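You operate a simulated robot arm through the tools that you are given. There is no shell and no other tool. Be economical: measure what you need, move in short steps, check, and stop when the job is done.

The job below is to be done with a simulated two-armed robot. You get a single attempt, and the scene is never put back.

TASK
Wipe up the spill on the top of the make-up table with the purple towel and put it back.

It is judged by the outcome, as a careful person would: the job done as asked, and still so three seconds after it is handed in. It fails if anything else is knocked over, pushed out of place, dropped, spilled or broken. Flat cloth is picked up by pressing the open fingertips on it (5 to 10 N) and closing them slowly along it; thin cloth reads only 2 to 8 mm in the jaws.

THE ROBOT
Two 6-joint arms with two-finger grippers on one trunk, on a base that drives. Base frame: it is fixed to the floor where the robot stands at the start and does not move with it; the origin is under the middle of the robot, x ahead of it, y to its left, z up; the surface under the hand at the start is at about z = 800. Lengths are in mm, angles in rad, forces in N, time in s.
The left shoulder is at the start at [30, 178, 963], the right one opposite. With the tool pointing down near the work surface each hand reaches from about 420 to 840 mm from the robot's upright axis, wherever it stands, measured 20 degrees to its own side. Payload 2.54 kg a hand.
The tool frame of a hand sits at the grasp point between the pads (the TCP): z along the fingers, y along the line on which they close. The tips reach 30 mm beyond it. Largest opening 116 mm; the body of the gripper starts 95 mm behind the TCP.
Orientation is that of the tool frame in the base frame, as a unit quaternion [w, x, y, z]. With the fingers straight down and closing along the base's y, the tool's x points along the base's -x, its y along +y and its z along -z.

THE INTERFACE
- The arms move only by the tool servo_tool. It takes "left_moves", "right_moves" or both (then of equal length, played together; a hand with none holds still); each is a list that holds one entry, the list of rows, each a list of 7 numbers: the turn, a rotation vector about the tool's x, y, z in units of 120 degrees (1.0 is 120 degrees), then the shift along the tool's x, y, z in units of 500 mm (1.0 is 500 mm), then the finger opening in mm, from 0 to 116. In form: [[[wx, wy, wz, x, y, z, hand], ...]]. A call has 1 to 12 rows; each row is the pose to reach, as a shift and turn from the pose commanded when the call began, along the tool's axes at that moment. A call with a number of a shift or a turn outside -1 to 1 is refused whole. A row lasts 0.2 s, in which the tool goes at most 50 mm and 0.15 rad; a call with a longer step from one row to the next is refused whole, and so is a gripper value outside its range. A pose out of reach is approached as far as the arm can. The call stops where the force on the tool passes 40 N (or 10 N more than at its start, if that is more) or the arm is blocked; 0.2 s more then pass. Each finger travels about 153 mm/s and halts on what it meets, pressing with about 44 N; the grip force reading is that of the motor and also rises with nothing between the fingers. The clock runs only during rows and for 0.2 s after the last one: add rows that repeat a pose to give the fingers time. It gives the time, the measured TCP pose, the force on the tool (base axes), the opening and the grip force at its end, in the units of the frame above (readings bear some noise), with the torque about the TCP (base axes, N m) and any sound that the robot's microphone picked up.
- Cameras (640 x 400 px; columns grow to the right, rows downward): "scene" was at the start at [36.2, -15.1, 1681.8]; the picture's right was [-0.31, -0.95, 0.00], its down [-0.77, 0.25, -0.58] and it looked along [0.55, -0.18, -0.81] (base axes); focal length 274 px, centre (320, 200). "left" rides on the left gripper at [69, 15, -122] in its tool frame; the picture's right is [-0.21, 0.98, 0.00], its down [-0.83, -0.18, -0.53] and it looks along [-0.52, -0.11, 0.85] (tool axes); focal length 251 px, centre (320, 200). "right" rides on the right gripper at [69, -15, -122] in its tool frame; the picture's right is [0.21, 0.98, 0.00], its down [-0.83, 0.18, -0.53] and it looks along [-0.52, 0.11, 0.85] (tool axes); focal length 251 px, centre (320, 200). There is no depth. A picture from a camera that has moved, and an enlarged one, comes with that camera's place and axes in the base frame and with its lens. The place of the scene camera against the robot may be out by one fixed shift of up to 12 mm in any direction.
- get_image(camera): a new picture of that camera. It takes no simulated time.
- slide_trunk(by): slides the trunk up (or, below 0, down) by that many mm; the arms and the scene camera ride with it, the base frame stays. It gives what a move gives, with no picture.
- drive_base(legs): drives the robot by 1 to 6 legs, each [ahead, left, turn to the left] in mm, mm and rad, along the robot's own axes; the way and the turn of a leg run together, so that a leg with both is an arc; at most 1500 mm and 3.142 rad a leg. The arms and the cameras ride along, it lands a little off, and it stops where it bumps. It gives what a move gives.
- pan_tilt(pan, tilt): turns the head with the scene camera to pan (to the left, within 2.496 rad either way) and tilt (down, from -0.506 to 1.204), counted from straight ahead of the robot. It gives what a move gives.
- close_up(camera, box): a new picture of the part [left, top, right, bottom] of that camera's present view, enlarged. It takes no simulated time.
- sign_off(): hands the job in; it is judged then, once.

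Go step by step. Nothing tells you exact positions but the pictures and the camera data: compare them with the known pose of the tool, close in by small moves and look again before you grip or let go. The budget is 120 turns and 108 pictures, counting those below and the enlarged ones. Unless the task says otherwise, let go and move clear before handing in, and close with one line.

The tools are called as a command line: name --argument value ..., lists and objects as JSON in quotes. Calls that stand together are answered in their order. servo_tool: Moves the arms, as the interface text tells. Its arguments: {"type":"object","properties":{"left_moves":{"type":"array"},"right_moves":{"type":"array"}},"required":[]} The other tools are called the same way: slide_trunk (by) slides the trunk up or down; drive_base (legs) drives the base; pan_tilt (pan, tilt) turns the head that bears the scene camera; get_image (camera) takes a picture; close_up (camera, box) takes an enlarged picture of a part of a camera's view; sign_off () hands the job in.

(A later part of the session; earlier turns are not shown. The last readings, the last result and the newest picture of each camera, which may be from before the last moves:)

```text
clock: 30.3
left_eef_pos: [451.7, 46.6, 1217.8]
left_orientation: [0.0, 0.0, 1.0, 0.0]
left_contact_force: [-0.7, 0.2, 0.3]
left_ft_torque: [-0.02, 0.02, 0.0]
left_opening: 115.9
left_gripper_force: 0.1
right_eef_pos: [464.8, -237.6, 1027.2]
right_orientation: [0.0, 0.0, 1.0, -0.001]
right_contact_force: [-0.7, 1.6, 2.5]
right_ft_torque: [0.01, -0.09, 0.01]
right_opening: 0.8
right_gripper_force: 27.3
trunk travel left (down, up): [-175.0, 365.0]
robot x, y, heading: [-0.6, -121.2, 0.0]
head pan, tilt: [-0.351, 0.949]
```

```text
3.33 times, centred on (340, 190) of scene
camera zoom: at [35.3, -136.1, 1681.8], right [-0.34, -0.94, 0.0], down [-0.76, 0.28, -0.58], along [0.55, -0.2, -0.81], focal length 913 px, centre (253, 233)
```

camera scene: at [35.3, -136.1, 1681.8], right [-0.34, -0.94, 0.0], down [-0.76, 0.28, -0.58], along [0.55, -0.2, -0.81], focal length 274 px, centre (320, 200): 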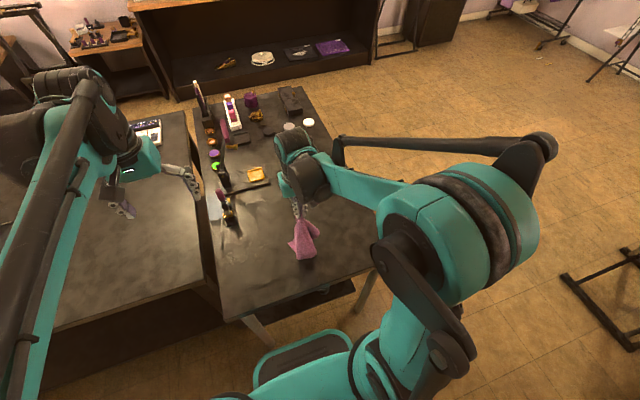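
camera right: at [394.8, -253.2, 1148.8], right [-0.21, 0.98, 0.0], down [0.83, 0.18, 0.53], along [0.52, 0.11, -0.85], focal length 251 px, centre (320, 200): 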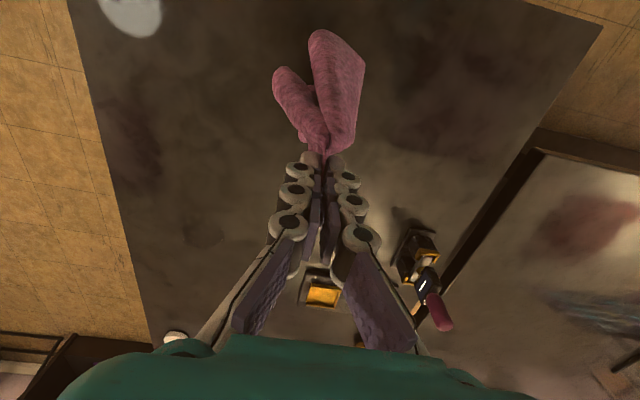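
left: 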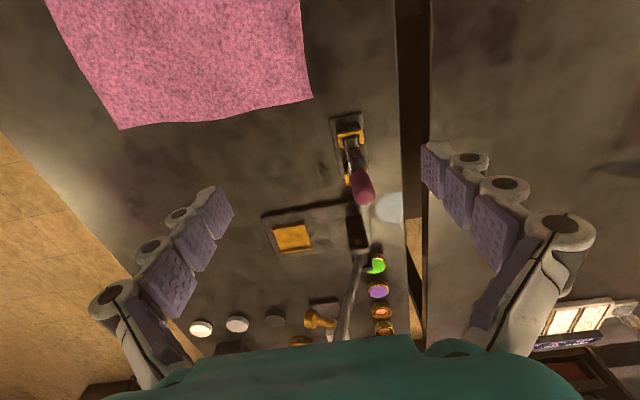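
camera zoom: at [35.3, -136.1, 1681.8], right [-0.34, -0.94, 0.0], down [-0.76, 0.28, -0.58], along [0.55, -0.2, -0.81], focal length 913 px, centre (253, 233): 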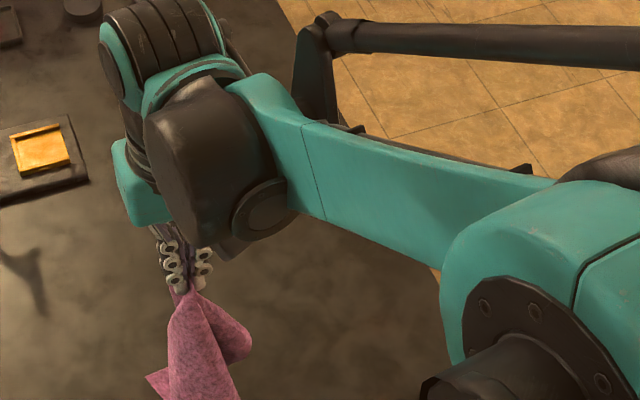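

A rim of residue remains: x up to 760, y from about -430 to -365. I'll bring the towel back and wipe a wider patch.

servo_tool --right_moves '[[[0, 0, 0, -0.06, -0.03, 0.02, 0], [0, 0, 0, -0.13, -0.07, 0.05, 0], [0, 0, 0, -0.19, -0.12, 0.09, 0], [0, 0, 0, -0.25, -0.17, 0.13, 0], [0, 0, 0, -0.31, -0.22, 0.17, 0], [0, 0, 0, -0.37, -0.28, 0.21, 0], [0, 0, 0, -0.42, -0.33, 0.26, 0], [0, 0, 0, -0.45, -0.37, 0.31, 0], [0, 0, 0, -0.46, -0.385, 0.36, 0], [0, 0, 0, -0.46, -0.385, 0.388, 0], [0, 0, 0, -0.46, -0.385, 0.394, 0], [0, 0, 0, -0.46, -0.385, 0.394, 0]]]'

get_image --camera "right"

```text
clock: 32.9
left_eef_pos: [451.3, 46.1, 1217.1]
left_orientation: [0.0, 0.0, 1.0, 0.0]
left_contact_force: [0.3, -0.2, 0.2]
left_ft_torque: [0.02, -0.02, 0.02]
left_opening: 116.0
left_gripper_force: 0.0
right_eef_pos: [695.2, -431.2, 831.3]
right_orientation: [0.0, 0.0, 1.0, 0.0]
right_contact_force: [0.0, -0.3, 8.7]
right_ft_torque: [-0.03, 0.03, -0.01]
right_opening: 1.9
right_gripper_force: 33.4
trunk travel left (down, up): [-175.0, 365.0]
robot x, y, heading: [1.4, -119.1, 0.005]
head pan, tilt: [-0.351, 0.949]
```

```text
70 pictures are left
camera right: at [625.5, -447.0, 951.8], right [-0.22, 0.98, 0.0], down [0.83, 0.18, 0.53], along [0.52, 0.11, -0.85], focal length 251 px, centre (320, 200)
```

right: 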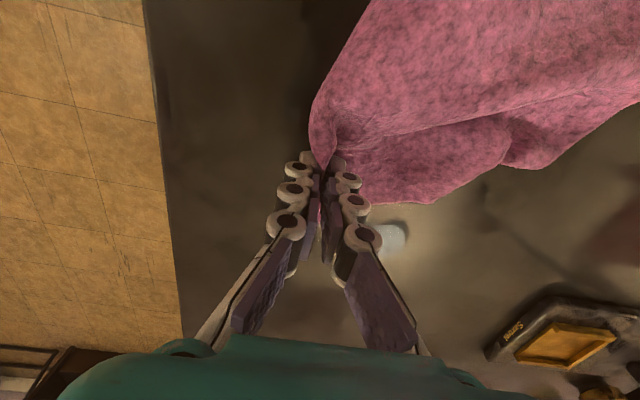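

servo_tool --right_moves '[[[0, 0, 0, -0.07, -0.01, 0, 0], [0, 0, 0, -0.13, 0, 0, 0], [0, 0, 0, -0.136, 0.05, 0, 0], [0, 0, 0, -0.136, 0.1, 0, 0], [0, 0, 0, -0.13, 0.145, 0, 0], [0, 0, 0, -0.09, 0.15, 0, 0], [0, 0, 0, -0.09, 0.09, 0, 0], [0, 0, 0, -0.09, 0.02, 0, 0], [0, 0, 0, -0.05, 0.02, 0, 0], [0, 0, 0, -0.05, 0.09, 0, 0], [0, 0, 0, -0.05, 0.15, 0, 0], [0, 0, 0, 0.02, 0.15, 0, 0]]]'

get_image --camera "right"

```text
clock: 35.5
left_eef_pos: [449.9, 46.5, 1218.1]
left_orientation: [0.0, 0.0, 1.0, 0.0]
left_contact_force: [-0.2, 0.4, -0.3]
left_ft_torque: [0.05, -0.03, 0.0]
left_opening: 115.8
left_gripper_force: 0.1
right_eef_pos: [684.2, -357.8, 832.1]
right_orientation: [0.001, 0.0, 1.0, 0.0]
right_contact_force: [0.1, -1.3, 4.6]
right_ft_torque: [0.04, 0.01, 0.03]
right_opening: 2.0
right_gripper_force: 34.6
trunk travel left (down, up): [-175.0, 365.0]
robot x, y, heading: [1.6, -125.5, 0.003]
head pan, tilt: [-0.351, 0.949]
```

```text
69 pictures are left
camera right: at [614.4, -372.8, 953.0], right [-0.21, 0.98, 0.0], down [0.83, 0.18, 0.53], along [0.52, 0.11, -0.84], focal length 251 px, centre (320, 200)
```

right: 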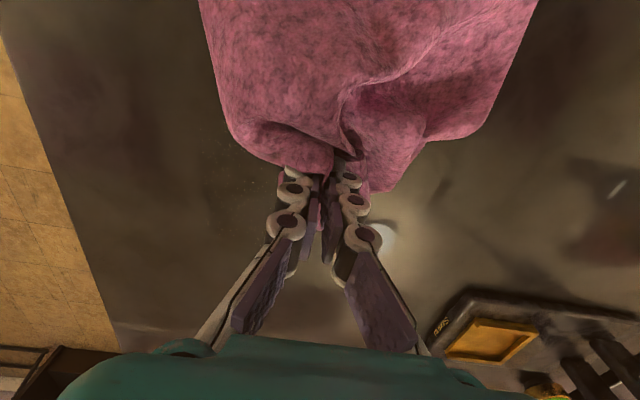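

close_up --camera "right" --box '[120, 110, 320, 260]'

```text
2.67 times, centred on (220, 185) of right
camera zoom: at [614.4, -372.8, 953.0], right [-0.21, 0.98, 0.0], down [0.83, 0.18, 0.53], along [0.52, 0.11, -0.84], focal length 670 px, centre (587, 240)
```

zoom: 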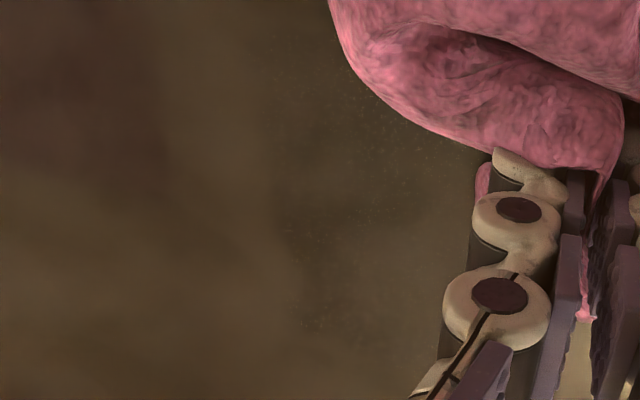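

Most of it is gone. Faint specks remain along y≈-432 and at (750, -424), so I'll do another pass there.

servo_tool --right_moves '[[[0, 0, 0, -0.06, 0, 0.001, 0], [0, 0, 0, -0.14, -0.01, 0.001, 0], [0, 0, 0, -0.15, -0.07, 0.001, 0], [0, 0, 0, -0.148, -0.13, 0.001, 0], [0, 0, 0, -0.12, -0.165, 0.001, 0], [0, 0, 0, -0.06, -0.165, 0.001, 0], [0, 0, 0, 0.01, -0.165, 0.001, 0], [0, 0, 0, 0.01, -0.13, 0.001, 0], [0, 0, 0, -0.06, -0.13, 0.001, 0], [0, 0, 0, -0.13, -0.13, 0.001, 0], [0, 0, 0, -0.06, -0.14, 0.001, 0], [0, 0, 0, 0.01, -0.14, 0.001, 0]]]'

servo_tool --right_moves '[[[0, 0, 0, -0.06, -0.02, 0, 0], [0, 0, 0, -0.13, -0.01, 0, 0], [0, 0, 0, -0.145, 0.03, 0, 0], [0, 0, 0, -0.12, 0.06, 0, 0], [0, 0, 0, -0.06, 0.05, 0, 0], [0, 0, 0, 0.01, 0.05, 0, 0], [0, 0, 0, 0.01, 0.08, 0, 0], [0, 0, 0, -0.06, 0.08, 0, 0], [0, 0, 0, -0.13, 0.09, 0, 0], [0, 0, 0, -0.12, 0.12, 0, 0], [0, 0, 0, -0.06, 0.12, 0, 0], [0, 0, 0, 0.02, 0.12, 0, 0]]]'

get_image --camera "right"

close_up --camera "right" --box '[120, 110, 320, 260]'

```text
clock: 38.1
left_eef_pos: [451.0, 45.6, 1217.5]
left_orientation: [0.0, 0.0, 1.0, 0.0]
left_contact_force: [-0.3, -0.4, 0.2]
left_ft_torque: [-0.08, 0.03, 0.0]
left_opening: 116.1
left_gripper_force: 0.1
right_eef_pos: [675.7, -425.1, 833.1]
right_orientation: [0.0, 0.0, 1.0, -0.001]
right_contact_force: [0.6, 7.8, 2.6]
right_ft_torque: [0.69, -0.03, 0.01]
right_opening: 0.4
right_gripper_force: 26.5
trunk travel left (down, up): [-175.0, 365.0]
robot x, y, heading: [1.0, -120.6, 0.002]
head pan, tilt: [-0.351, 0.949]
```

```text
clock: 40.7
left_eef_pos: [452.3, 45.4, 1217.5]
left_orientation: [0.0, 0.0, 1.0, 0.0]
left_contact_force: [-0.3, -0.2, -0.3]
left_ft_torque: [0.0, -0.02, 0.0]
left_opening: 116.0
left_gripper_force: 0.2
right_eef_pos: [668.3, -364.3, 829.6]
right_orientation: [0.001, 0.0, 1.0, 0.0]
right_contact_force: [0.0, 0.0, -0.4]
right_ft_torque: [0.03, 0.02, 0.02]
right_opening: 4.3
right_gripper_force: 37.8
trunk travel left (down, up): [-175.0, 365.0]
robot x, y, heading: [-2.4, -117.3, -0.002]
head pan, tilt: [-0.351, 0.949]
```

```text
67 pictures are left
camera right: at [599.2, -378.4, 950.8], right [-0.22, 0.98, 0.0], down [0.83, 0.18, 0.53], along [0.52, 0.11, -0.85], focal length 251 px, centre (320, 200)
```

right: 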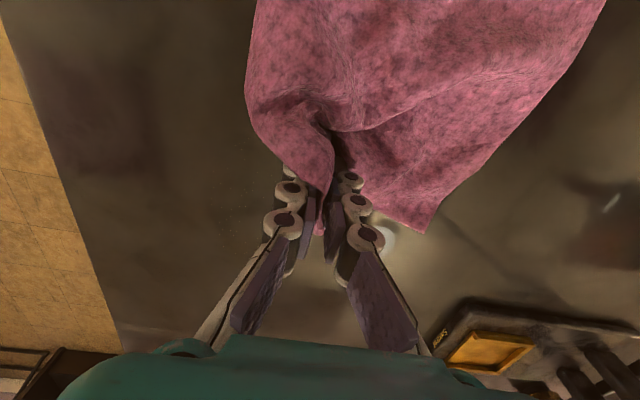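

```text
2.67 times, centred on (220, 185) of right
camera zoom: at [599.2, -378.4, 950.8], right [-0.22, 0.98, 0.0], down [0.83, 0.18, 0.53], along [0.52, 0.11, -0.85], focal length 670 px, centre (587, 240)
```

zoom: 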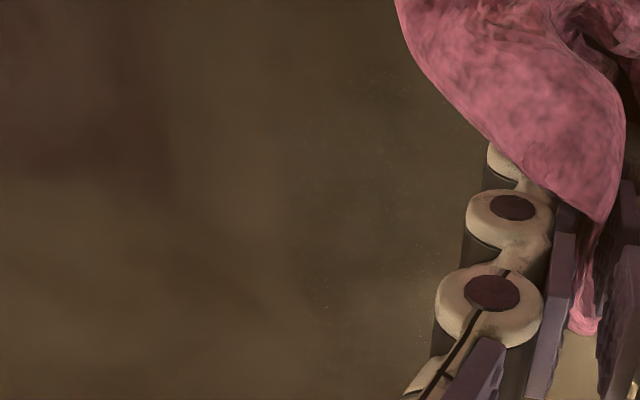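

Only very faint specks show now. I'll lift and back away to check the whole patch.

servo_tool --right_moves '[[[0, 0, 0, 0, 0, -0.08, 0], [0, 0, 0, 0.0, 0.03, -0.16, 0], [0, 0, 0, 0.06, 0.07, -0.22, 0], [0, 0, 0, 0.13, 0.1, -0.28, 0], [0, 0, 0, 0.2, 0.13, -0.33, 0], [0, 0, 0, 0.26, 0.18, -0.38, 0], [0, 0, 0, 0.33, 0.22, -0.42, 0], [0, 0, 0, 0.4, 0.25, -0.42, 0], [0, 0, 0, 0.42, 0.25, -0.42, 0]]]'

get_image --camera "right"

close_up --camera "right" --box '[120, 150, 270, 300]'

```text
clock: 42.7
left_eef_pos: [452.0, 45.0, 1216.6]
left_orientation: [0.0, 0.0, 1.0, 0.0]
left_contact_force: [0.6, 0.1, -0.1]
left_ft_torque: [0.02, -0.03, -0.02]
left_opening: 115.8
left_gripper_force: 0.1
right_eef_pos: [460.1, -242.8, 1042.3]
right_orientation: [-0.001, -0.001, 1.0, 0.0]
right_contact_force: [1.8, -0.2, 4.2]
right_ft_torque: [0.14, -0.1, 0.01]
right_opening: 0.5
right_gripper_force: 26.4
trunk travel left (down, up): [-175.0, 365.0]
robot x, y, heading: [6.9, -124.7, -0.001]
head pan, tilt: [-0.351, 0.949]
```

```text
65 pictures are left
camera right: at [390.3, -257.4, 1163.3], right [-0.21, 0.98, 0.0], down [0.83, 0.18, 0.53], along [0.52, 0.11, -0.85], focal length 251 px, centre (320, 200)
```

right: 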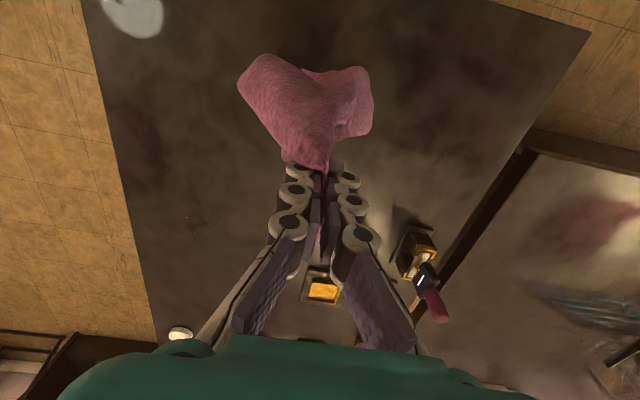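

```text
2.67 times, centred on (195, 225) of right
camera zoom: at [390.3, -257.4, 1163.3], right [-0.21, 0.98, 0.0], down [0.83, 0.18, 0.53], along [0.52, 0.11, -0.85], focal length 670 px, centre (653, 133)
```

zoom: 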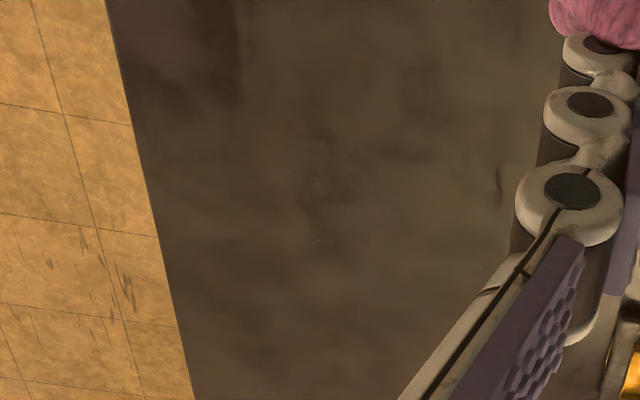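

close_up --camera "right" --box '[175, 170, 235, 220]'

close_up --camera "right" --box '[175, 200, 235, 250]'

```text
8.00 times, centred on (205, 195) of right
camera zoom: at [390.3, -257.4, 1163.3], right [-0.21, 0.98, 0.0], down [0.83, 0.18, 0.53], along [0.52, 0.11, -0.85], focal length 2012 px, centre (1240, 240)
```

zoom: 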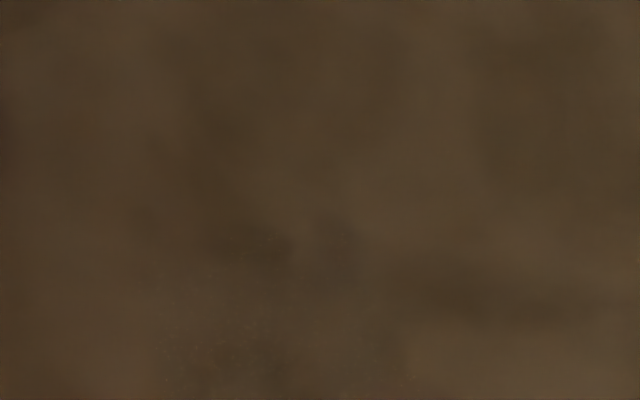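

```text
8.00 times, centred on (205, 225) of right
camera zoom: at [390.3, -257.4, 1163.3], right [-0.21, 0.98, 0.0], down [0.83, 0.18, 0.53], along [0.52, 0.11, -0.85], focal length 2012 px, centre (1240, 0)
```

zoom: 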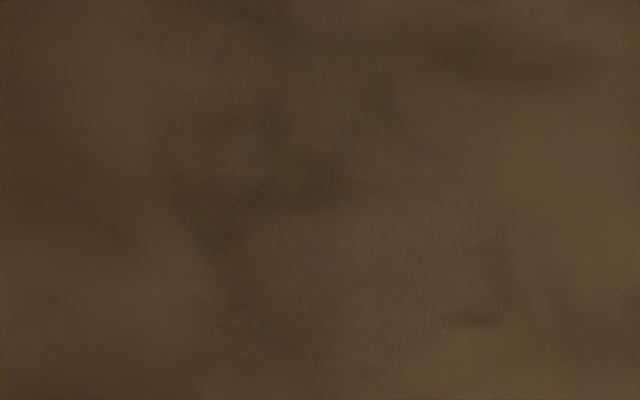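

A faint film of specks still spans x 680–755, y -435 to -362. I'll do one more full raster with firmer pressure.

servo_tool --right_moves '[[[0, 0, 0, -0.06, -0.03, 0.03, 0], [0, 0, 0, -0.12, -0.08, 0.07, 0], [0, 0, 0, -0.18, -0.13, 0.11, 0], [0, 0, 0, -0.24, -0.18, 0.16, 0], [0, 0, 0, -0.3, -0.23, 0.21, 0], [0, 0, 0, -0.35, -0.28, 0.26, 0], [0, 0, 0, -0.4, -0.33, 0.3, 0], [0, 0, 0, -0.43, -0.37, 0.35, 0], [0, 0, 0, -0.44, -0.39, 0.4, 0], [0, 0, 0, -0.44, -0.39, 0.418, 0], [0, 0, 0, -0.44, -0.39, 0.425, 0], [0, 0, 0, -0.44, -0.39, 0.425, 0]]]'

```text
clock: 45.3
left_eef_pos: [448.2, 48.2, 1219.1]
left_orientation: [0.002, 0.0, 1.0, -0.001]
left_contact_force: [-0.2, 0.2, -0.6]
left_ft_torque: [0.01, 0.01, 0.04]
left_opening: 116.1
left_gripper_force: 0.0
right_eef_pos: [676.1, -433.9, 829.7]
right_orientation: [0.002, 0.0, 1.0, 0.0]
right_contact_force: [2.1, 1.6, 46.8]
right_ft_torque: [1.28, -0.03, -0.06]
right_opening: 3.0
right_gripper_force: 34.4
trunk travel left (down, up): [-175.0, 365.0]
robot x, y, heading: [-0.5, -118.4, -0.003]
head pan, tilt: [-0.351, 0.949]
```

Too firm (47 N). I'll ease off about 2 mm and raster.

servo_tool --right_moves '[[[0, 0, 0, 0, 0, -0.004, 0], [0, 0, 0, -0.09, 0, -0.004, 0], [0, 0, 0, -0.17, 0.0, -0.004, 0], [0, 0, 0, -0.17, 0.03, -0.004, 0], [0, 0, 0, -0.09, 0.03, -0.004, 0], [0, 0, 0, 0.0, 0.03, -0.004, 0], [0, 0, 0, 0.0, 0.06, -0.004, 0], [0, 0, 0, -0.09, 0.06, -0.004, 0], [0, 0, 0, -0.17, 0.06, -0.004, 0], [0, 0, 0, -0.17, 0.09, -0.004, 0], [0, 0, 0, -0.09, 0.09, -0.004, 0], [0, 0, 0, 0, 0.09, -0.004, 0]]]'

servo_tool --right_moves '[[[0, 0, 0, 0, 0.03, 0, 0], [0, 0, 0, -0.09, 0.03, 0, 0], [0, 0, 0, -0.17, 0.03, 0, 0], [0, 0, 0, -0.17, 0.06, 0, 0], [0, 0, 0, -0.09, 0.06, 0, 0], [0, 0, 0, 0.0, 0.06, 0, 0], [0, 0, 0, -0.08, 0.06, 0, 0], [0, 0, 0, -0.16, 0.05, 0, 0], [0, 0, 0, -0.165, -0.03, 0, 0], [0, 0, 0, -0.15, -0.08, 0, 0], [0, 0, 0, -0.08, -0.09, 0, 0], [0, 0, 0, 0, -0.09, 0, 0]]]'

get_image --camera "right"

```text
clock: 47.9
left_eef_pos: [450.8, 46.7, 1217.3]
left_orientation: [0.0, 0.001, 1.0, 0.0]
left_contact_force: [-1.3, 1.2, -0.5]
left_ft_torque: [0.0, -0.04, -0.02]
left_opening: 115.9
left_gripper_force: 0.1
right_eef_pos: [677.9, -389.9, 829.9]
right_orientation: [0.0, 0.001, 1.0, 0.0]
right_contact_force: [0.6, 0.2, -0.5]
right_ft_torque: [0.12, 0.0, 0.02]
right_opening: 4.7
right_gripper_force: 38.2
trunk travel left (down, up): [-175.0, 365.0]
robot x, y, heading: [2.1, -117.3, -0.001]
head pan, tilt: [-0.351, 0.949]
```

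```text
clock: 50.5
left_eef_pos: [451.4, 46.4, 1217.3]
left_orientation: [0.0, -0.001, 1.0, -0.001]
left_contact_force: [0.2, 0.5, -0.9]
left_ft_torque: [0.02, 0.0, -0.01]
left_opening: 116.1
left_gripper_force: 0.1
right_eef_pos: [679.1, -436.9, 829.1]
right_orientation: [0.0, 0.0, 1.0, 0.0]
right_contact_force: [-1.0, -2.2, 3.5]
right_ft_torque: [-0.21, -0.06, -0.02]
right_opening: 1.4
right_gripper_force: 26.7
trunk travel left (down, up): [-175.0, 365.0]
robot x, y, heading: [1.5, -119.0, -0.004]
head pan, tilt: [-0.351, 0.949]
```

```text
61 pictures are left
camera right: at [609.4, -451.8, 950.6], right [-0.21, 0.98, 0.0], down [0.83, 0.18, 0.53], along [0.52, 0.11, -0.85], focal length 251 px, centre (320, 200)
```

right: 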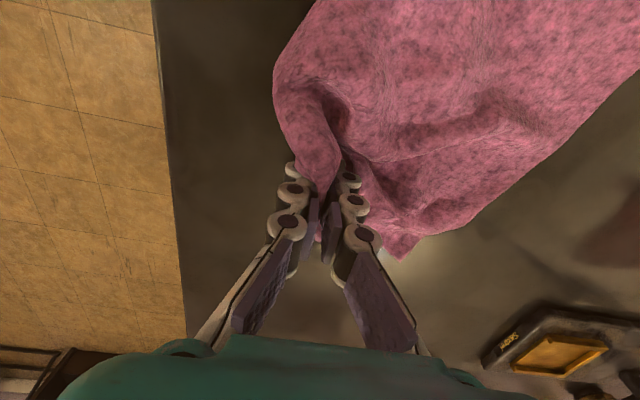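

I'll repeat the raster, slightly deeper so there's real contact.

servo_tool --right_moves '[[[0, 0, 0, 0, 0, 0.002, 0], [0, 0, 0, -0.08, 0, 0.002, 0], [0, 0, 0, -0.16, 0.0, 0.002, 0], [0, 0, 0, -0.16, 0.03, 0.002, 0], [0, 0, 0, -0.08, 0.03, 0.002, 0], [0, 0, 0, 0.0, 0.03, 0.002, 0], [0, 0, 0, 0.0, 0.06, 0.002, 0], [0, 0, 0, -0.08, 0.06, 0.002, 0], [0, 0, 0, -0.16, 0.06, 0.002, 0], [0, 0, 0, -0.16, 0.09, 0.002, 0], [0, 0, 0, -0.08, 0.09, 0.002, 0], [0, 0, 0, 0, 0.09, 0.002, 0]]]'

servo_tool --right_moves '[[[0, 0, 0, 0, 0.03, 0, 0], [0, 0, 0, -0.08, 0.03, 0, 0], [0, 0, 0, -0.16, 0.03, 0, 0], [0, 0, 0, -0.16, 0.06, 0, 0], [0, 0, 0, -0.08, 0.06, 0, 0], [0, 0, 0, 0.0, 0.06, 0, 0], [0, 0, 0, -0.08, 0.06, 0, 0], [0, 0, 0, -0.16, 0.05, 0, 0], [0, 0, 0, -0.16, -0.03, 0, 0], [0, 0, 0, -0.12, 0.0, 0, 0], [0, 0, 0, -0.08, 0.02, 0, 0], [0, 0, 0, 0, 0.02, 0, 0]]]'

servo_tool --right_moves '[[[0, 0, 0, 0, 0, -0.08, 0], [0, 0, 0, 0.0, 0.03, -0.16, 0], [0, 0, 0, 0.06, 0.07, -0.22, 0], [0, 0, 0, 0.13, 0.1, -0.28, 0], [0, 0, 0, 0.2, 0.13, -0.33, 0], [0, 0, 0, 0.26, 0.18, -0.38, 0], [0, 0, 0, 0.33, 0.22, -0.42, 0], [0, 0, 0, 0.4, 0.25, -0.46, 0], [0, 0, 0, 0.42, 0.28, -0.5, 0]]]'

get_image --camera "right"

close_up --camera "right" --box '[160, 180, 240, 240]'

close_up --camera "scene" --box '[180, 80, 440, 300]'

```text
clock: 53.1
left_eef_pos: [451.1, 46.2, 1216.7]
left_orientation: [0.0, 0.001, 1.0, 0.001]
left_contact_force: [0.2, -0.4, -0.3]
left_ft_torque: [-0.01, -0.01, -0.04]
left_opening: 115.8
left_gripper_force: 0.0
right_eef_pos: [679.4, -392.0, 829.8]
right_orientation: [0.0, 0.001, 1.0, 0.0]
right_contact_force: [-0.5, 1.4, 6.2]
right_ft_torque: [0.15, -0.03, 0.01]
right_opening: 2.3
right_gripper_force: 28.5
trunk travel left (down, up): [-175.0, 365.0]
robot x, y, heading: [-0.8, -119.4, -0.003]
head pan, tilt: [-0.351, 0.949]
```

```text
clock: 55.7
left_eef_pos: [450.5, 47.0, 1218.7]
left_orientation: [0.0, -0.001, 1.0, 0.0]
left_contact_force: [0.3, -0.8, 1.0]
left_ft_torque: [0.02, 0.02, 0.02]
left_opening: 116.0
left_gripper_force: 0.0
right_eef_pos: [680.7, -383.7, 829.4]
right_orientation: [0.0, 0.001, 1.0, 0.0]
right_contact_force: [-2.8, 0.7, 14.4]
right_ft_torque: [0.68, -0.05, 0.05]
right_opening: 4.4
right_gripper_force: 38.7
trunk travel left (down, up): [-175.0, 365.0]
robot x, y, heading: [-2.1, -122.3, -0.001]
head pan, tilt: [-0.351, 0.949]
```

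```text
clock: 57.7
left_eef_pos: [452.8, 46.0, 1216.9]
left_orientation: [0.0, 0.0, 1.0, 0.0]
left_contact_force: [0.4, 0.0, 0.3]
left_ft_torque: [-0.03, 0.02, -0.03]
left_opening: 115.9
left_gripper_force: 0.0
right_eef_pos: [469.5, -241.6, 1078.8]
right_orientation: [0.0, 0.0, 1.0, 0.0]
right_contact_force: [-0.5, 0.5, -1.8]
right_ft_torque: [-0.05, 0.03, 0.01]
right_opening: 3.2
right_gripper_force: 30.3
trunk travel left (down, up): [-175.0, 365.0]
robot x, y, heading: [0.6, -122.5, -0.001]
head pan, tilt: [-0.351, 0.949]
```

```text
60 pictures are left
camera right: at [400.3, -256.3, 1199.7], right [-0.21, 0.98, 0.0], down [0.83, 0.18, 0.53], along [0.52, 0.11, -0.85], focal length 251 px, centre (320, 200)
```

right: 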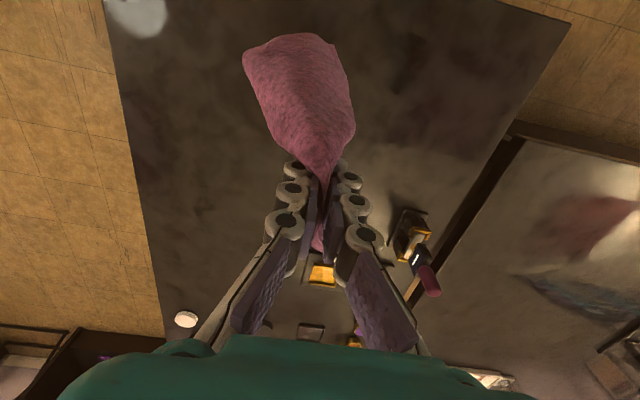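

```text
6.67 times, centred on (200, 210) of right
camera zoom: at [400.3, -256.3, 1199.7], right [-0.21, 0.98, 0.0], down [0.83, 0.18, 0.53], along [0.52, 0.11, -0.85], focal length 1676 px, centre (1120, 133)
```

zoom: 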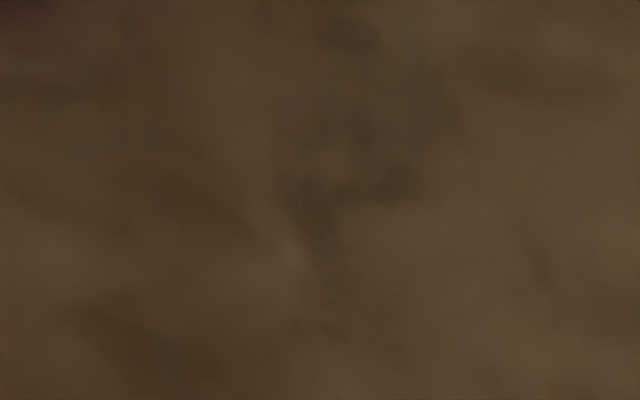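

```text
1.82 times, centred on (310, 190) of scene
camera zoom: at [35.4, -136.8, 1681.8], right [-0.34, -0.94, 0.0], down [-0.76, 0.28, -0.58], along [0.55, -0.2, -0.81], focal length 498 px, centre (338, 218)
```

zoom: 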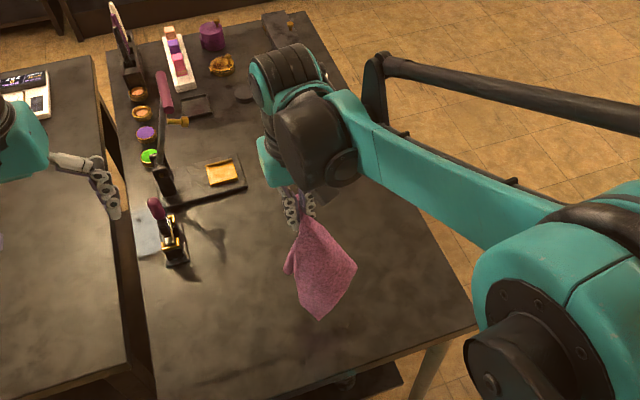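

The spill is gone. To lay the towel back out, I'll back the base up 120 mm so the hanging edge sits at the towel's near side, then lay it forward.

drive_base --legs '[[-120, 0, 0]]'

get_image --camera "scene"

get_image --camera "left"

```text
clock: 58.9
left_eef_pos: [333.2, 46.8, 1217.8]
left_orientation: [0.001, -0.001, 1.0, 0.0]
left_contact_force: [-1.0, 0.2, 1.0]
left_ft_torque: [-0.01, -0.05, 0.0]
left_opening: 115.8
left_gripper_force: 0.0
right_eef_pos: [351.3, -241.7, 1078.5]
right_orientation: [0.001, -0.001, 1.0, 0.0]
right_contact_force: [-1.0, 0.5, 0.1]
right_ft_torque: [-0.03, -0.03, 0.01]
right_opening: 4.1
right_gripper_force: 31.1
trunk travel left (down, up): [-175.0, 365.0]
robot x, y, heading: [-120.6, -119.0, 0.001]
head pan, tilt: [-0.351, 0.949]
```

```text
57 pictures are left
camera scene: at [-83.5, -137.5, 1681.9], right [-0.34, -0.94, 0.0], down [-0.76, 0.28, -0.58], along [0.55, -0.2, -0.81], focal length 274 px, centre (320, 200)
```

scene: 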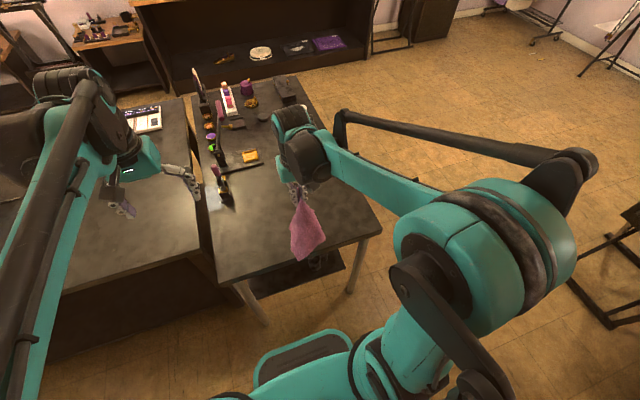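

```text
56 pictures are left
camera left: at [263.9, 59.9, 1339.0], right [0.21, 0.98, 0.0], down [0.83, -0.18, 0.53], along [0.52, -0.11, -0.84], focal length 251 px, centre (320, 200)
```

left: 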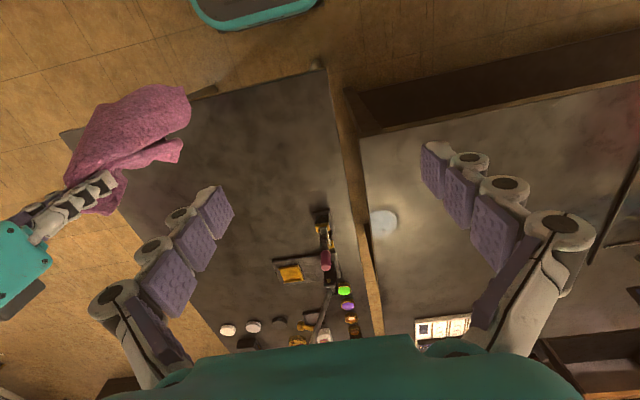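

The left wrist camera gives a good view of the towel hanging near the table's front edge. I'll sweep it forward and down to lay it out, ending with the pinch at about (560, -267).

servo_tool --right_moves '[[[0, 0, 0, -0.07, -0.02, 0.0, 0], [0, 0, 0, -0.07, -0.04, 0.08, 0], [0, 0, 0, -0.1, -0.05, 0.15, 0], [0, 0, 0, -0.14, -0.05, 0.22, 0], [0, 0, 0, -0.19, -0.05, 0.28, 0], [0, 0, 0, -0.24, -0.05, 0.34, 0], [0, 0, 0, -0.3, -0.05, 0.39, 0], [0, 0, 0, -0.36, -0.05, 0.43, 0], [0, 0, 0, -0.41, -0.05, 0.46, 0], [0, 0, 0, -0.43, -0.05, 0.48, 0]]]'

get_image --camera "left"

get_image --camera "right"

```text
clock: 61.1
left_eef_pos: [334.9, 45.9, 1218.4]
left_orientation: [0.0, -0.001, 1.0, 0.0]
left_contact_force: [0.0, 0.0, 0.6]
left_ft_torque: [0.01, 0.0, 0.02]
left_opening: 115.9
left_gripper_force: 0.0
right_eef_pos: [568.1, -265.4, 836.3]
right_orientation: [0.0, 0.0, 1.0, 0.0]
right_contact_force: [0.1, 0.6, -0.7]
right_ft_torque: [0.02, 0.03, 0.01]
right_opening: 2.8
right_gripper_force: 30.0
trunk travel left (down, up): [-175.0, 365.0]
robot x, y, heading: [-118.0, -119.2, 0.003]
head pan, tilt: [-0.351, 0.949]
```

```text
55 pictures are left
camera left: at [265.6, 60.1, 1338.4], right [0.21, 0.98, 0.0], down [0.83, -0.18, 0.53], along [0.52, -0.11, -0.85], focal length 251 px, centre (320, 200)
```

left: 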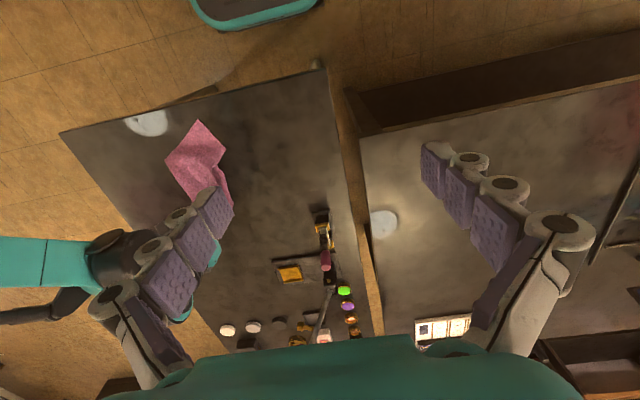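

```text
54 pictures are left
camera right: at [498.9, -279.9, 958.0], right [-0.22, 0.98, 0.0], down [0.83, 0.18, 0.53], along [0.52, 0.12, -0.85], focal length 251 px, centre (320, 200)
```

right: 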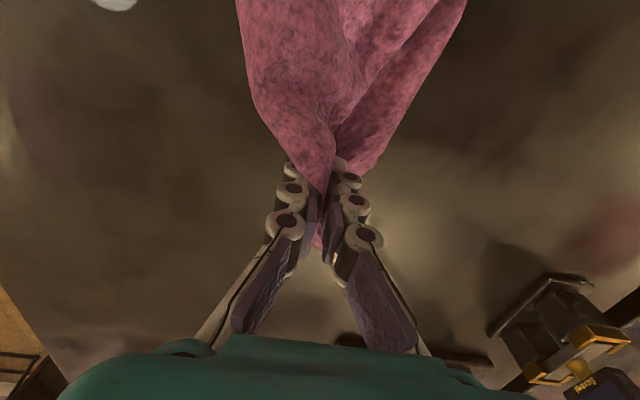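

The towel is laid down in its place but gathered. I'll release gently, lift clear, and look at how it lies.

servo_tool --right_moves '[[[0, 0, 0, 0, 0, 0.006, 0], [0, 0, 0, 0, 0, 0.006, 15], [0, 0, 0, 0, 0, 0.004, 30], [0, 0, 0, 0, 0, 0.0, 40], [0, 0, 0, 0, 0, -0.06, 40], [0, 0, 0, 0, 0, -0.15, 40], [0, 0, 0, 0, 0, -0.24, 40], [0, 0, 0, 0.05, 0, -0.32, 60], [0, 0, 0, 0.13, 0, -0.37, 60]]]'

get_image --camera "right"

get_image --camera "scene"

```text
clock: 63.1
left_eef_pos: [331.8, 45.5, 1217.9]
left_orientation: [0.001, -0.001, 1.0, 0.0]
left_contact_force: [-0.9, 0.2, 0.3]
left_ft_torque: [0.01, -0.05, 0.03]
left_opening: 115.9
left_gripper_force: 0.0
right_eef_pos: [499.8, -264.4, 1025.1]
right_orientation: [0.001, 0.0, 1.0, 0.0]
right_contact_force: [-0.5, -2.2, 0.1]
right_ft_torque: [0.0, -0.02, 0.0]
right_opening: 60.0
right_gripper_force: 0.1
trunk travel left (down, up): [-175.0, 365.0]
robot x, y, heading: [-120.1, -119.2, 0.0]
head pan, tilt: [-0.351, 0.949]
```

```text
53 pictures are left
camera right: at [430.9, -279.2, 1146.1], right [-0.22, 0.98, 0.0], down [0.82, 0.18, 0.53], along [0.52, 0.12, -0.84], focal length 251 px, centre (320, 200)
```

right: 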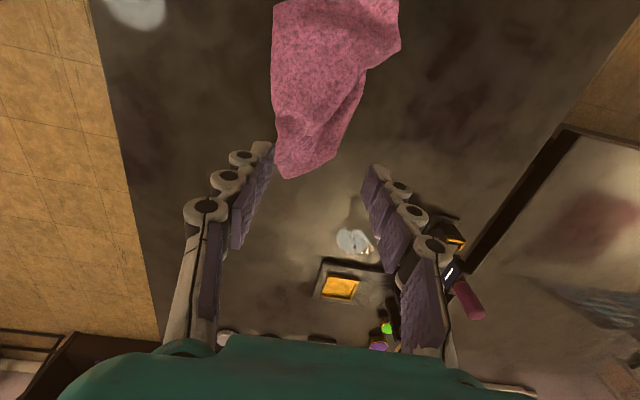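

```text
52 pictures are left
camera scene: at [-84.0, -137.1, 1681.9], right [-0.34, -0.94, 0.0], down [-0.76, 0.28, -0.58], along [0.55, -0.2, -0.81], focal length 274 px, centre (320, 200)
```

scene: 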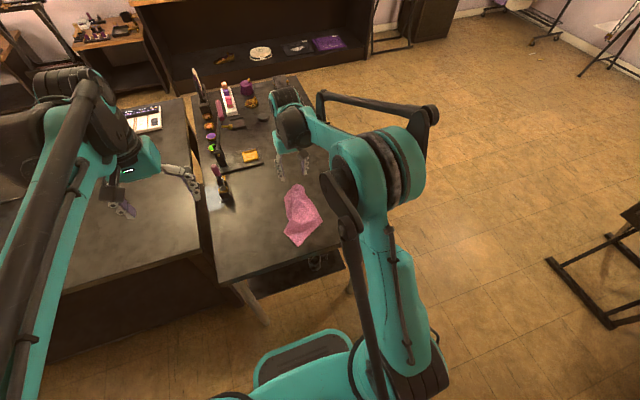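

close_up --camera "scene" --box '[255, 165, 345, 255]'

close_up --camera "right" --box '[220, 0, 430, 190]'

```text
4.44 times, centred on (300, 210) of scene
camera zoom: at [-84.0, -137.1, 1681.9], right [-0.34, -0.94, 0.0], down [-0.76, 0.28, -0.58], along [0.55, -0.2, -0.81], focal length 1217 px, centre (409, 156)
```

zoom: 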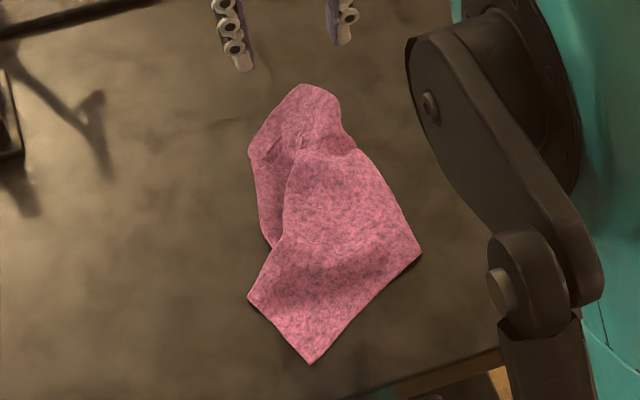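

```text
2.11 times, centred on (325, 95) of right
camera zoom: at [430.9, -279.2, 1146.1], right [-0.22, 0.98, 0.0], down [0.82, 0.18, 0.53], along [0.52, 0.12, -0.84], focal length 529 px, centre (310, 421)
```

zoom: 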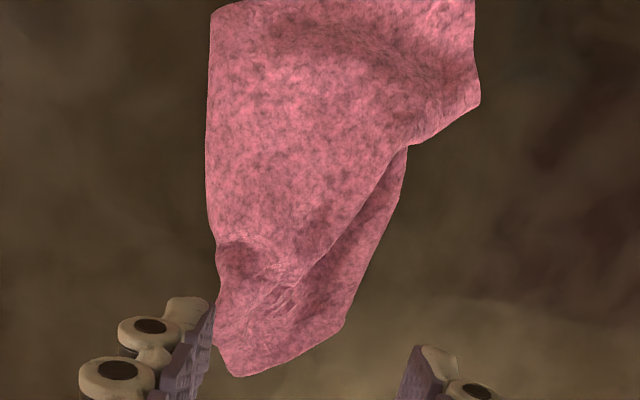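

The towel is back in the right area but folded over. I'd rather leave it spread as it was, so I'll back up to see the folds and corners properly.

servo_tool --right_moves '[[[0, 0, 0, 0.08, 0.03, -0.03, 60], [0, 0, 0, 0.16, 0.06, -0.06, 60], [0, 0, 0, 0.2, 0.1, -0.06, 60]]]'

get_image --camera "right"

close_up --camera "right" --box '[150, 0, 400, 170]'

close_up --camera "left" --box '[120, 90, 260, 230]'

```text
clock: 63.9
left_eef_pos: [334.2, 47.1, 1216.6]
left_orientation: [0.0, -0.001, 1.0, 0.001]
left_contact_force: [0.1, 0.1, 0.5]
left_ft_torque: [-0.01, -0.04, 0.01]
left_opening: 116.0
left_gripper_force: 0.1
right_eef_pos: [403.1, -212.2, 1054.5]
right_orientation: [0.0, -0.001, 1.0, 0.0]
right_contact_force: [0.2, 0.1, 0.3]
right_ft_torque: [-0.03, 0.02, -0.03]
right_opening: 60.1
right_gripper_force: 0.1
trunk travel left (down, up): [-175.0, 365.0]
robot x, y, heading: [-116.8, -119.9, 0.002]
head pan, tilt: [-0.351, 0.949]
```

```text
49 pictures are left
camera right: at [333.3, -228.1, 1175.5], right [-0.22, 0.98, 0.0], down [0.83, 0.18, 0.53], along [0.52, 0.11, -0.85], focal length 251 px, centre (320, 200)
```

right: 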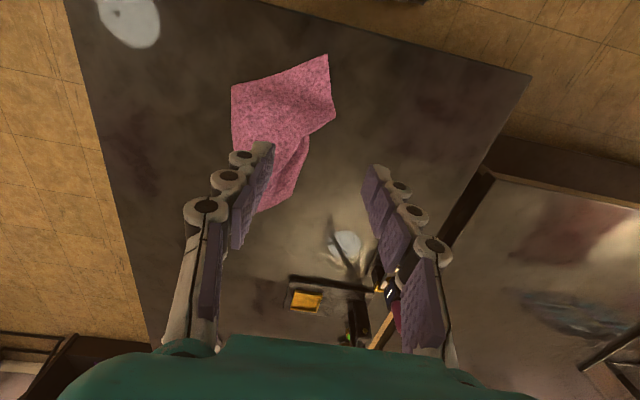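

```text
2.35 times, centred on (275, 85) of right
camera zoom: at [333.3, -228.1, 1175.5], right [-0.22, 0.98, 0.0], down [0.83, 0.18, 0.53], along [0.52, 0.11, -0.85], focal length 592 px, centre (426, 471)
```

zoom: 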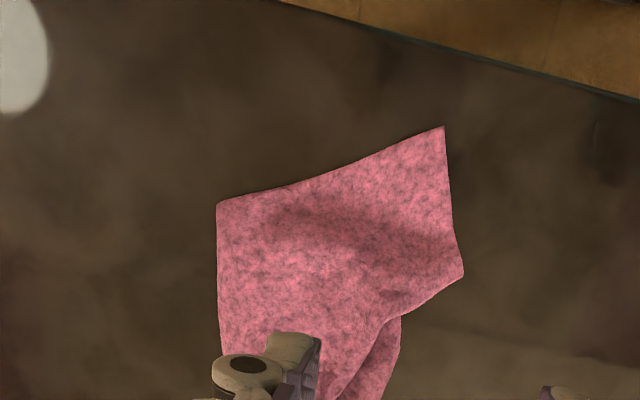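

```text
2.86 times, centred on (190, 160) of left
camera zoom: at [264.5, 60.7, 1338.6], right [0.21, 0.98, 0.0], down [0.83, -0.18, 0.53], along [0.52, -0.11, -0.85], focal length 718 px, centre (691, 314)
```

zoom: 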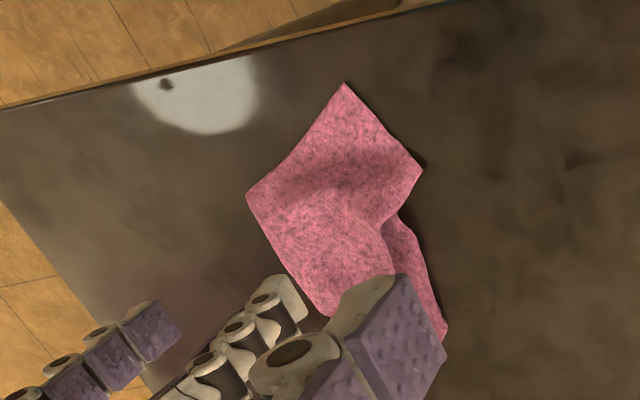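

Corner B at about (353, -212) is a clear towel corner, with the fold at the right side. I'll grip that corner and pull it out to the left to unfold the towel and re-centre it.

servo_tool --right_moves '[[[0, 0, 0, 0.03, 0, 0.08, 40], [0, 0, 0, 0.06, 0, 0.16, 40], [0, 0, 0, 0.06, 0, 0.25, 40], [0, 0, 0, 0.06, 0, 0.33, 40], [0, 0, 0, 0.06, 0, 0.4, 40], [0, 0, 0, 0.06, 0, 0.4, 40]]]'

get_image --camera "right"

close_up --camera "left" --box '[120, 90, 260, 230]'

```text
clock: 65.3
left_eef_pos: [333.1, 45.7, 1216.9]
left_orientation: [0.001, -0.001, 1.0, 0.0]
left_contact_force: [0.2, -0.4, 0.4]
left_ft_torque: [-0.01, -0.02, 0.0]
left_opening: 116.0
left_gripper_force: 0.0
right_eef_pos: [371.5, -216.5, 850.2]
right_orientation: [0.001, -0.001, 1.0, 0.0]
right_contact_force: [-0.5, 0.0, -0.3]
right_ft_torque: [0.01, 0.01, 0.01]
right_opening: 40.0
right_gripper_force: 0.1
trunk travel left (down, up): [-175.0, 365.0]
robot x, y, heading: [-118.0, -117.9, -0.003]
head pan, tilt: [-0.351, 0.949]
```

```text
46 pictures are left
camera right: at [302.6, -231.1, 972.4], right [-0.22, 0.98, 0.0], down [0.83, 0.18, 0.53], along [0.52, 0.12, -0.85], focal length 251 px, centre (320, 200)
```

right: 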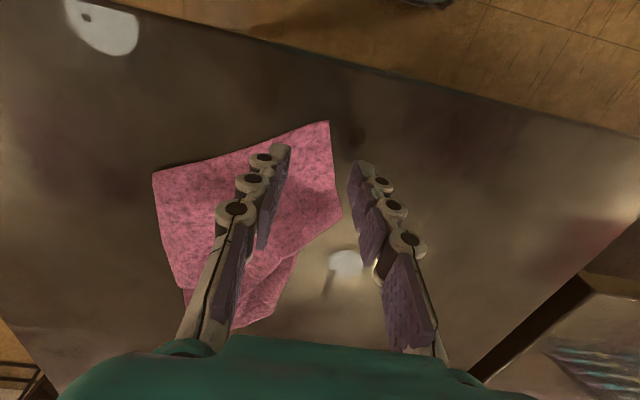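

```text
2.86 times, centred on (190, 160) of left
camera zoom: at [264.5, 60.0, 1338.8], right [0.21, 0.98, 0.0], down [0.83, -0.18, 0.53], along [0.52, -0.11, -0.85], focal length 718 px, centre (691, 314)
```

zoom: 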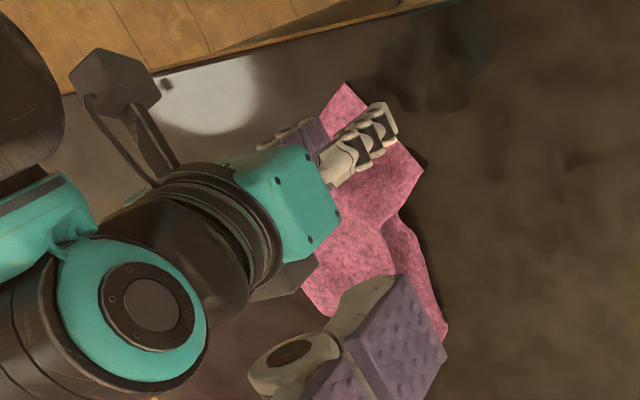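

The +y finger would miss the cloth, so I'll shift to (386, -233) and press.

servo_tool --right_moves '[[[0, 0, 0, -0.028, -0.034, 0.02, 40], [0, 0, 0, -0.028, -0.034, 0.036, 40], [0, 0, 0, -0.028, -0.034, 0.042, 40], [0, 0, 0, -0.028, -0.034, 0.042, 40]]]'

get_image --camera "right"

```text
clock: 66.3
left_eef_pos: [335.7, 46.8, 1217.8]
left_orientation: [0.0, -0.002, 1.0, -0.001]
left_contact_force: [0.9, -0.3, -0.3]
left_ft_torque: [0.0, 0.04, -0.01]
left_opening: 116.0
left_gripper_force: 0.0
right_eef_pos: [385.4, -234.1, 832.4]
right_orientation: [0.0, -0.001, 1.0, 0.001]
right_contact_force: [-0.5, 0.1, 0.6]
right_ft_torque: [-0.01, 0.02, 0.02]
right_opening: 39.8
right_gripper_force: 0.1
trunk travel left (down, up): [-175.0, 365.0]
robot x, y, heading: [-116.8, -118.3, 0.002]
head pan, tilt: [-0.351, 0.949]
```

```text
44 pictures are left
camera right: at [316.9, -248.9, 953.6], right [-0.22, 0.98, 0.0], down [0.83, 0.18, 0.53], along [0.52, 0.12, -0.85], focal length 251 px, centre (320, 200)
```

right: 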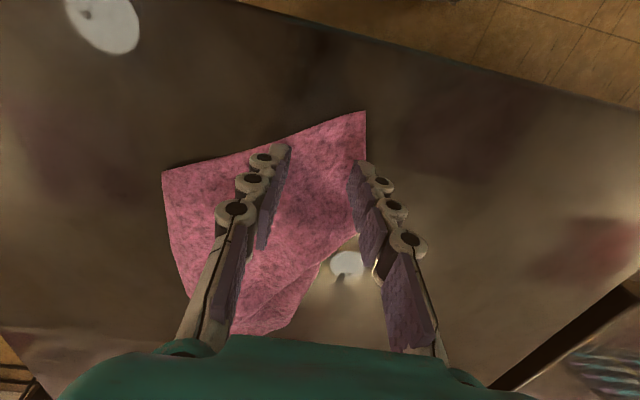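

servo_tool --right_moves '[[[0, 0, 0, 0, -0.02, 0, 36], [0, 0, 0, 0, -0.02, 0.005, 36], [0, 0, 0, 0, -0.02, 0.007, 36], [0, 0, 0, 0, -0.02, 0.007, 36]]]'

```text
clock: 67.3
left_eef_pos: [333.9, 46.5, 1217.7]
left_orientation: [0.002, -0.001, 1.0, 0.0]
left_contact_force: [-0.3, 0.7, 0.8]
left_ft_torque: [-0.02, -0.01, -0.02]
left_opening: 115.9
left_gripper_force: 0.1
right_eef_pos: [386.6, -244.2, 830.5]
right_orientation: [0.001, -0.001, 1.0, 0.0]
right_contact_force: [-0.5, -0.2, 19.7]
right_ft_torque: [0.03, 0.03, -0.02]
right_opening: 37.8
right_gripper_force: 1.1
trunk travel left (down, up): [-175.0, 365.0]
robot x, y, heading: [-118.1, -117.9, 0.001]
head pan, tilt: [-0.351, 0.949]
```

Contact with 20 N; I'll ease off about 1 mm and close slowly.

servo_tool --right_moves '[[[0, 0, 0, 0, 0, -0.002, 34], [0, 0, 0, 0, 0, -0.002, 29], [0, 0, 0, 0, 0, -0.002, 24], [0, 0, 0, 0, 0, -0.002, 19], [0, 0, 0, 0, 0, -0.002, 14], [0, 0, 0, 0, 0, -0.002, 9], [0, 0, 0, 0, 0, -0.002, 4], [0, 0, 0, 0, 0, -0.002, 0], [0, 0, 0, 0, 0, -0.002, 0], [0, 0, 0, 0, 0, -0.002, 0]]]'

servo_tool --right_moves '[[[0, 0, 0, 0, 0, -0.06, 0], [0, 0, 0, 0, 0.02, -0.1, 0], [0, 0, 0, 0, 0.06, -0.12, 0], [0, 0, 0, 0, 0.1, -0.12, 0], [0, 0, 0, 0, 0.14, -0.12, 0]]]'

get_image --camera "right"

close_up --camera "scene" --box '[235, 165, 345, 265]'

```text
clock: 69.5
left_eef_pos: [335.5, 45.0, 1217.9]
left_orientation: [0.0, 0.0, 1.0, 0.0]
left_contact_force: [0.0, -0.2, -0.4]
left_ft_torque: [0.0, 0.0, 0.02]
left_opening: 115.9
left_gripper_force: 0.1
right_eef_pos: [385.8, -244.4, 830.0]
right_orientation: [0.0, -0.001, 1.0, -0.001]
right_contact_force: [-0.7, -0.2, 3.3]
right_ft_torque: [-0.03, 0.01, 0.02]
right_opening: 0.7
right_gripper_force: 25.5
trunk travel left (down, up): [-175.0, 365.0]
robot x, y, heading: [-120.5, -119.4, 0.001]
head pan, tilt: [-0.351, 0.949]
```

```text
clock: 70.7
left_eef_pos: [335.3, 46.3, 1217.8]
left_orientation: [0.0, -0.001, 1.0, 0.0]
left_contact_force: [-1.1, 0.6, 0.3]
left_ft_torque: [-0.03, 0.01, 0.02]
left_opening: 116.1
left_gripper_force: 0.2
right_eef_pos: [386.8, -172.8, 888.6]
right_orientation: [0.001, -0.002, 1.0, 0.0]
right_contact_force: [0.0, 0.4, -2.0]
right_ft_torque: [0.01, 0.03, 0.02]
right_opening: 5.6
right_gripper_force: 34.1
trunk travel left (down, up): [-175.0, 365.0]
robot x, y, heading: [-117.0, -118.6, 0.003]
head pan, tilt: [-0.351, 0.949]
```

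```text
43 pictures are left
camera right: at [317.9, -189.1, 1010.0], right [-0.22, 0.98, 0.0], down [0.83, 0.18, 0.53], along [0.52, 0.11, -0.85], focal length 251 px, centre (320, 200)
```

right: 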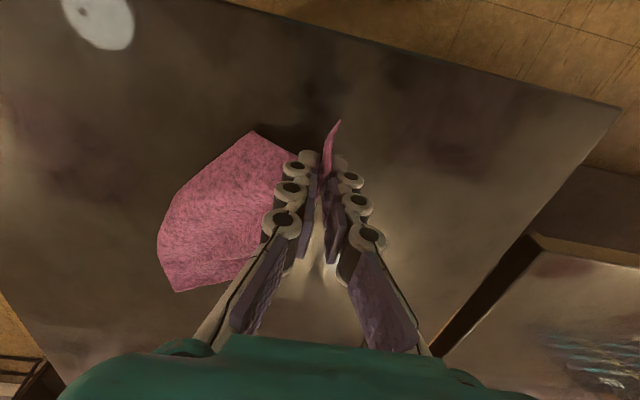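

```text
4.00 times, centred on (290, 215) of scene
camera zoom: at [-82.0, -136.7, 1681.8], right [-0.34, -0.94, 0.0], down [-0.76, 0.28, -0.58], along [0.55, -0.2, -0.81], focal length 1095 px, centre (440, 140)
```

zoom: 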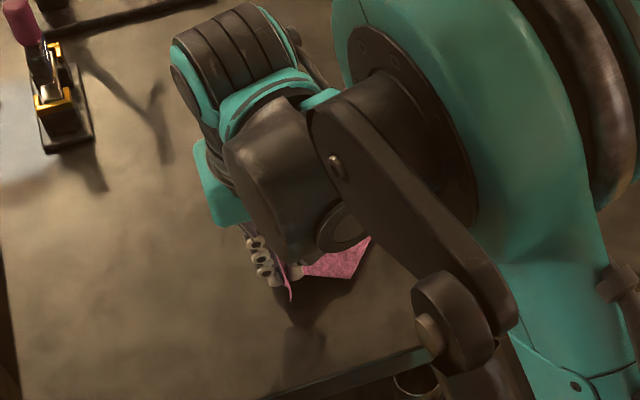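

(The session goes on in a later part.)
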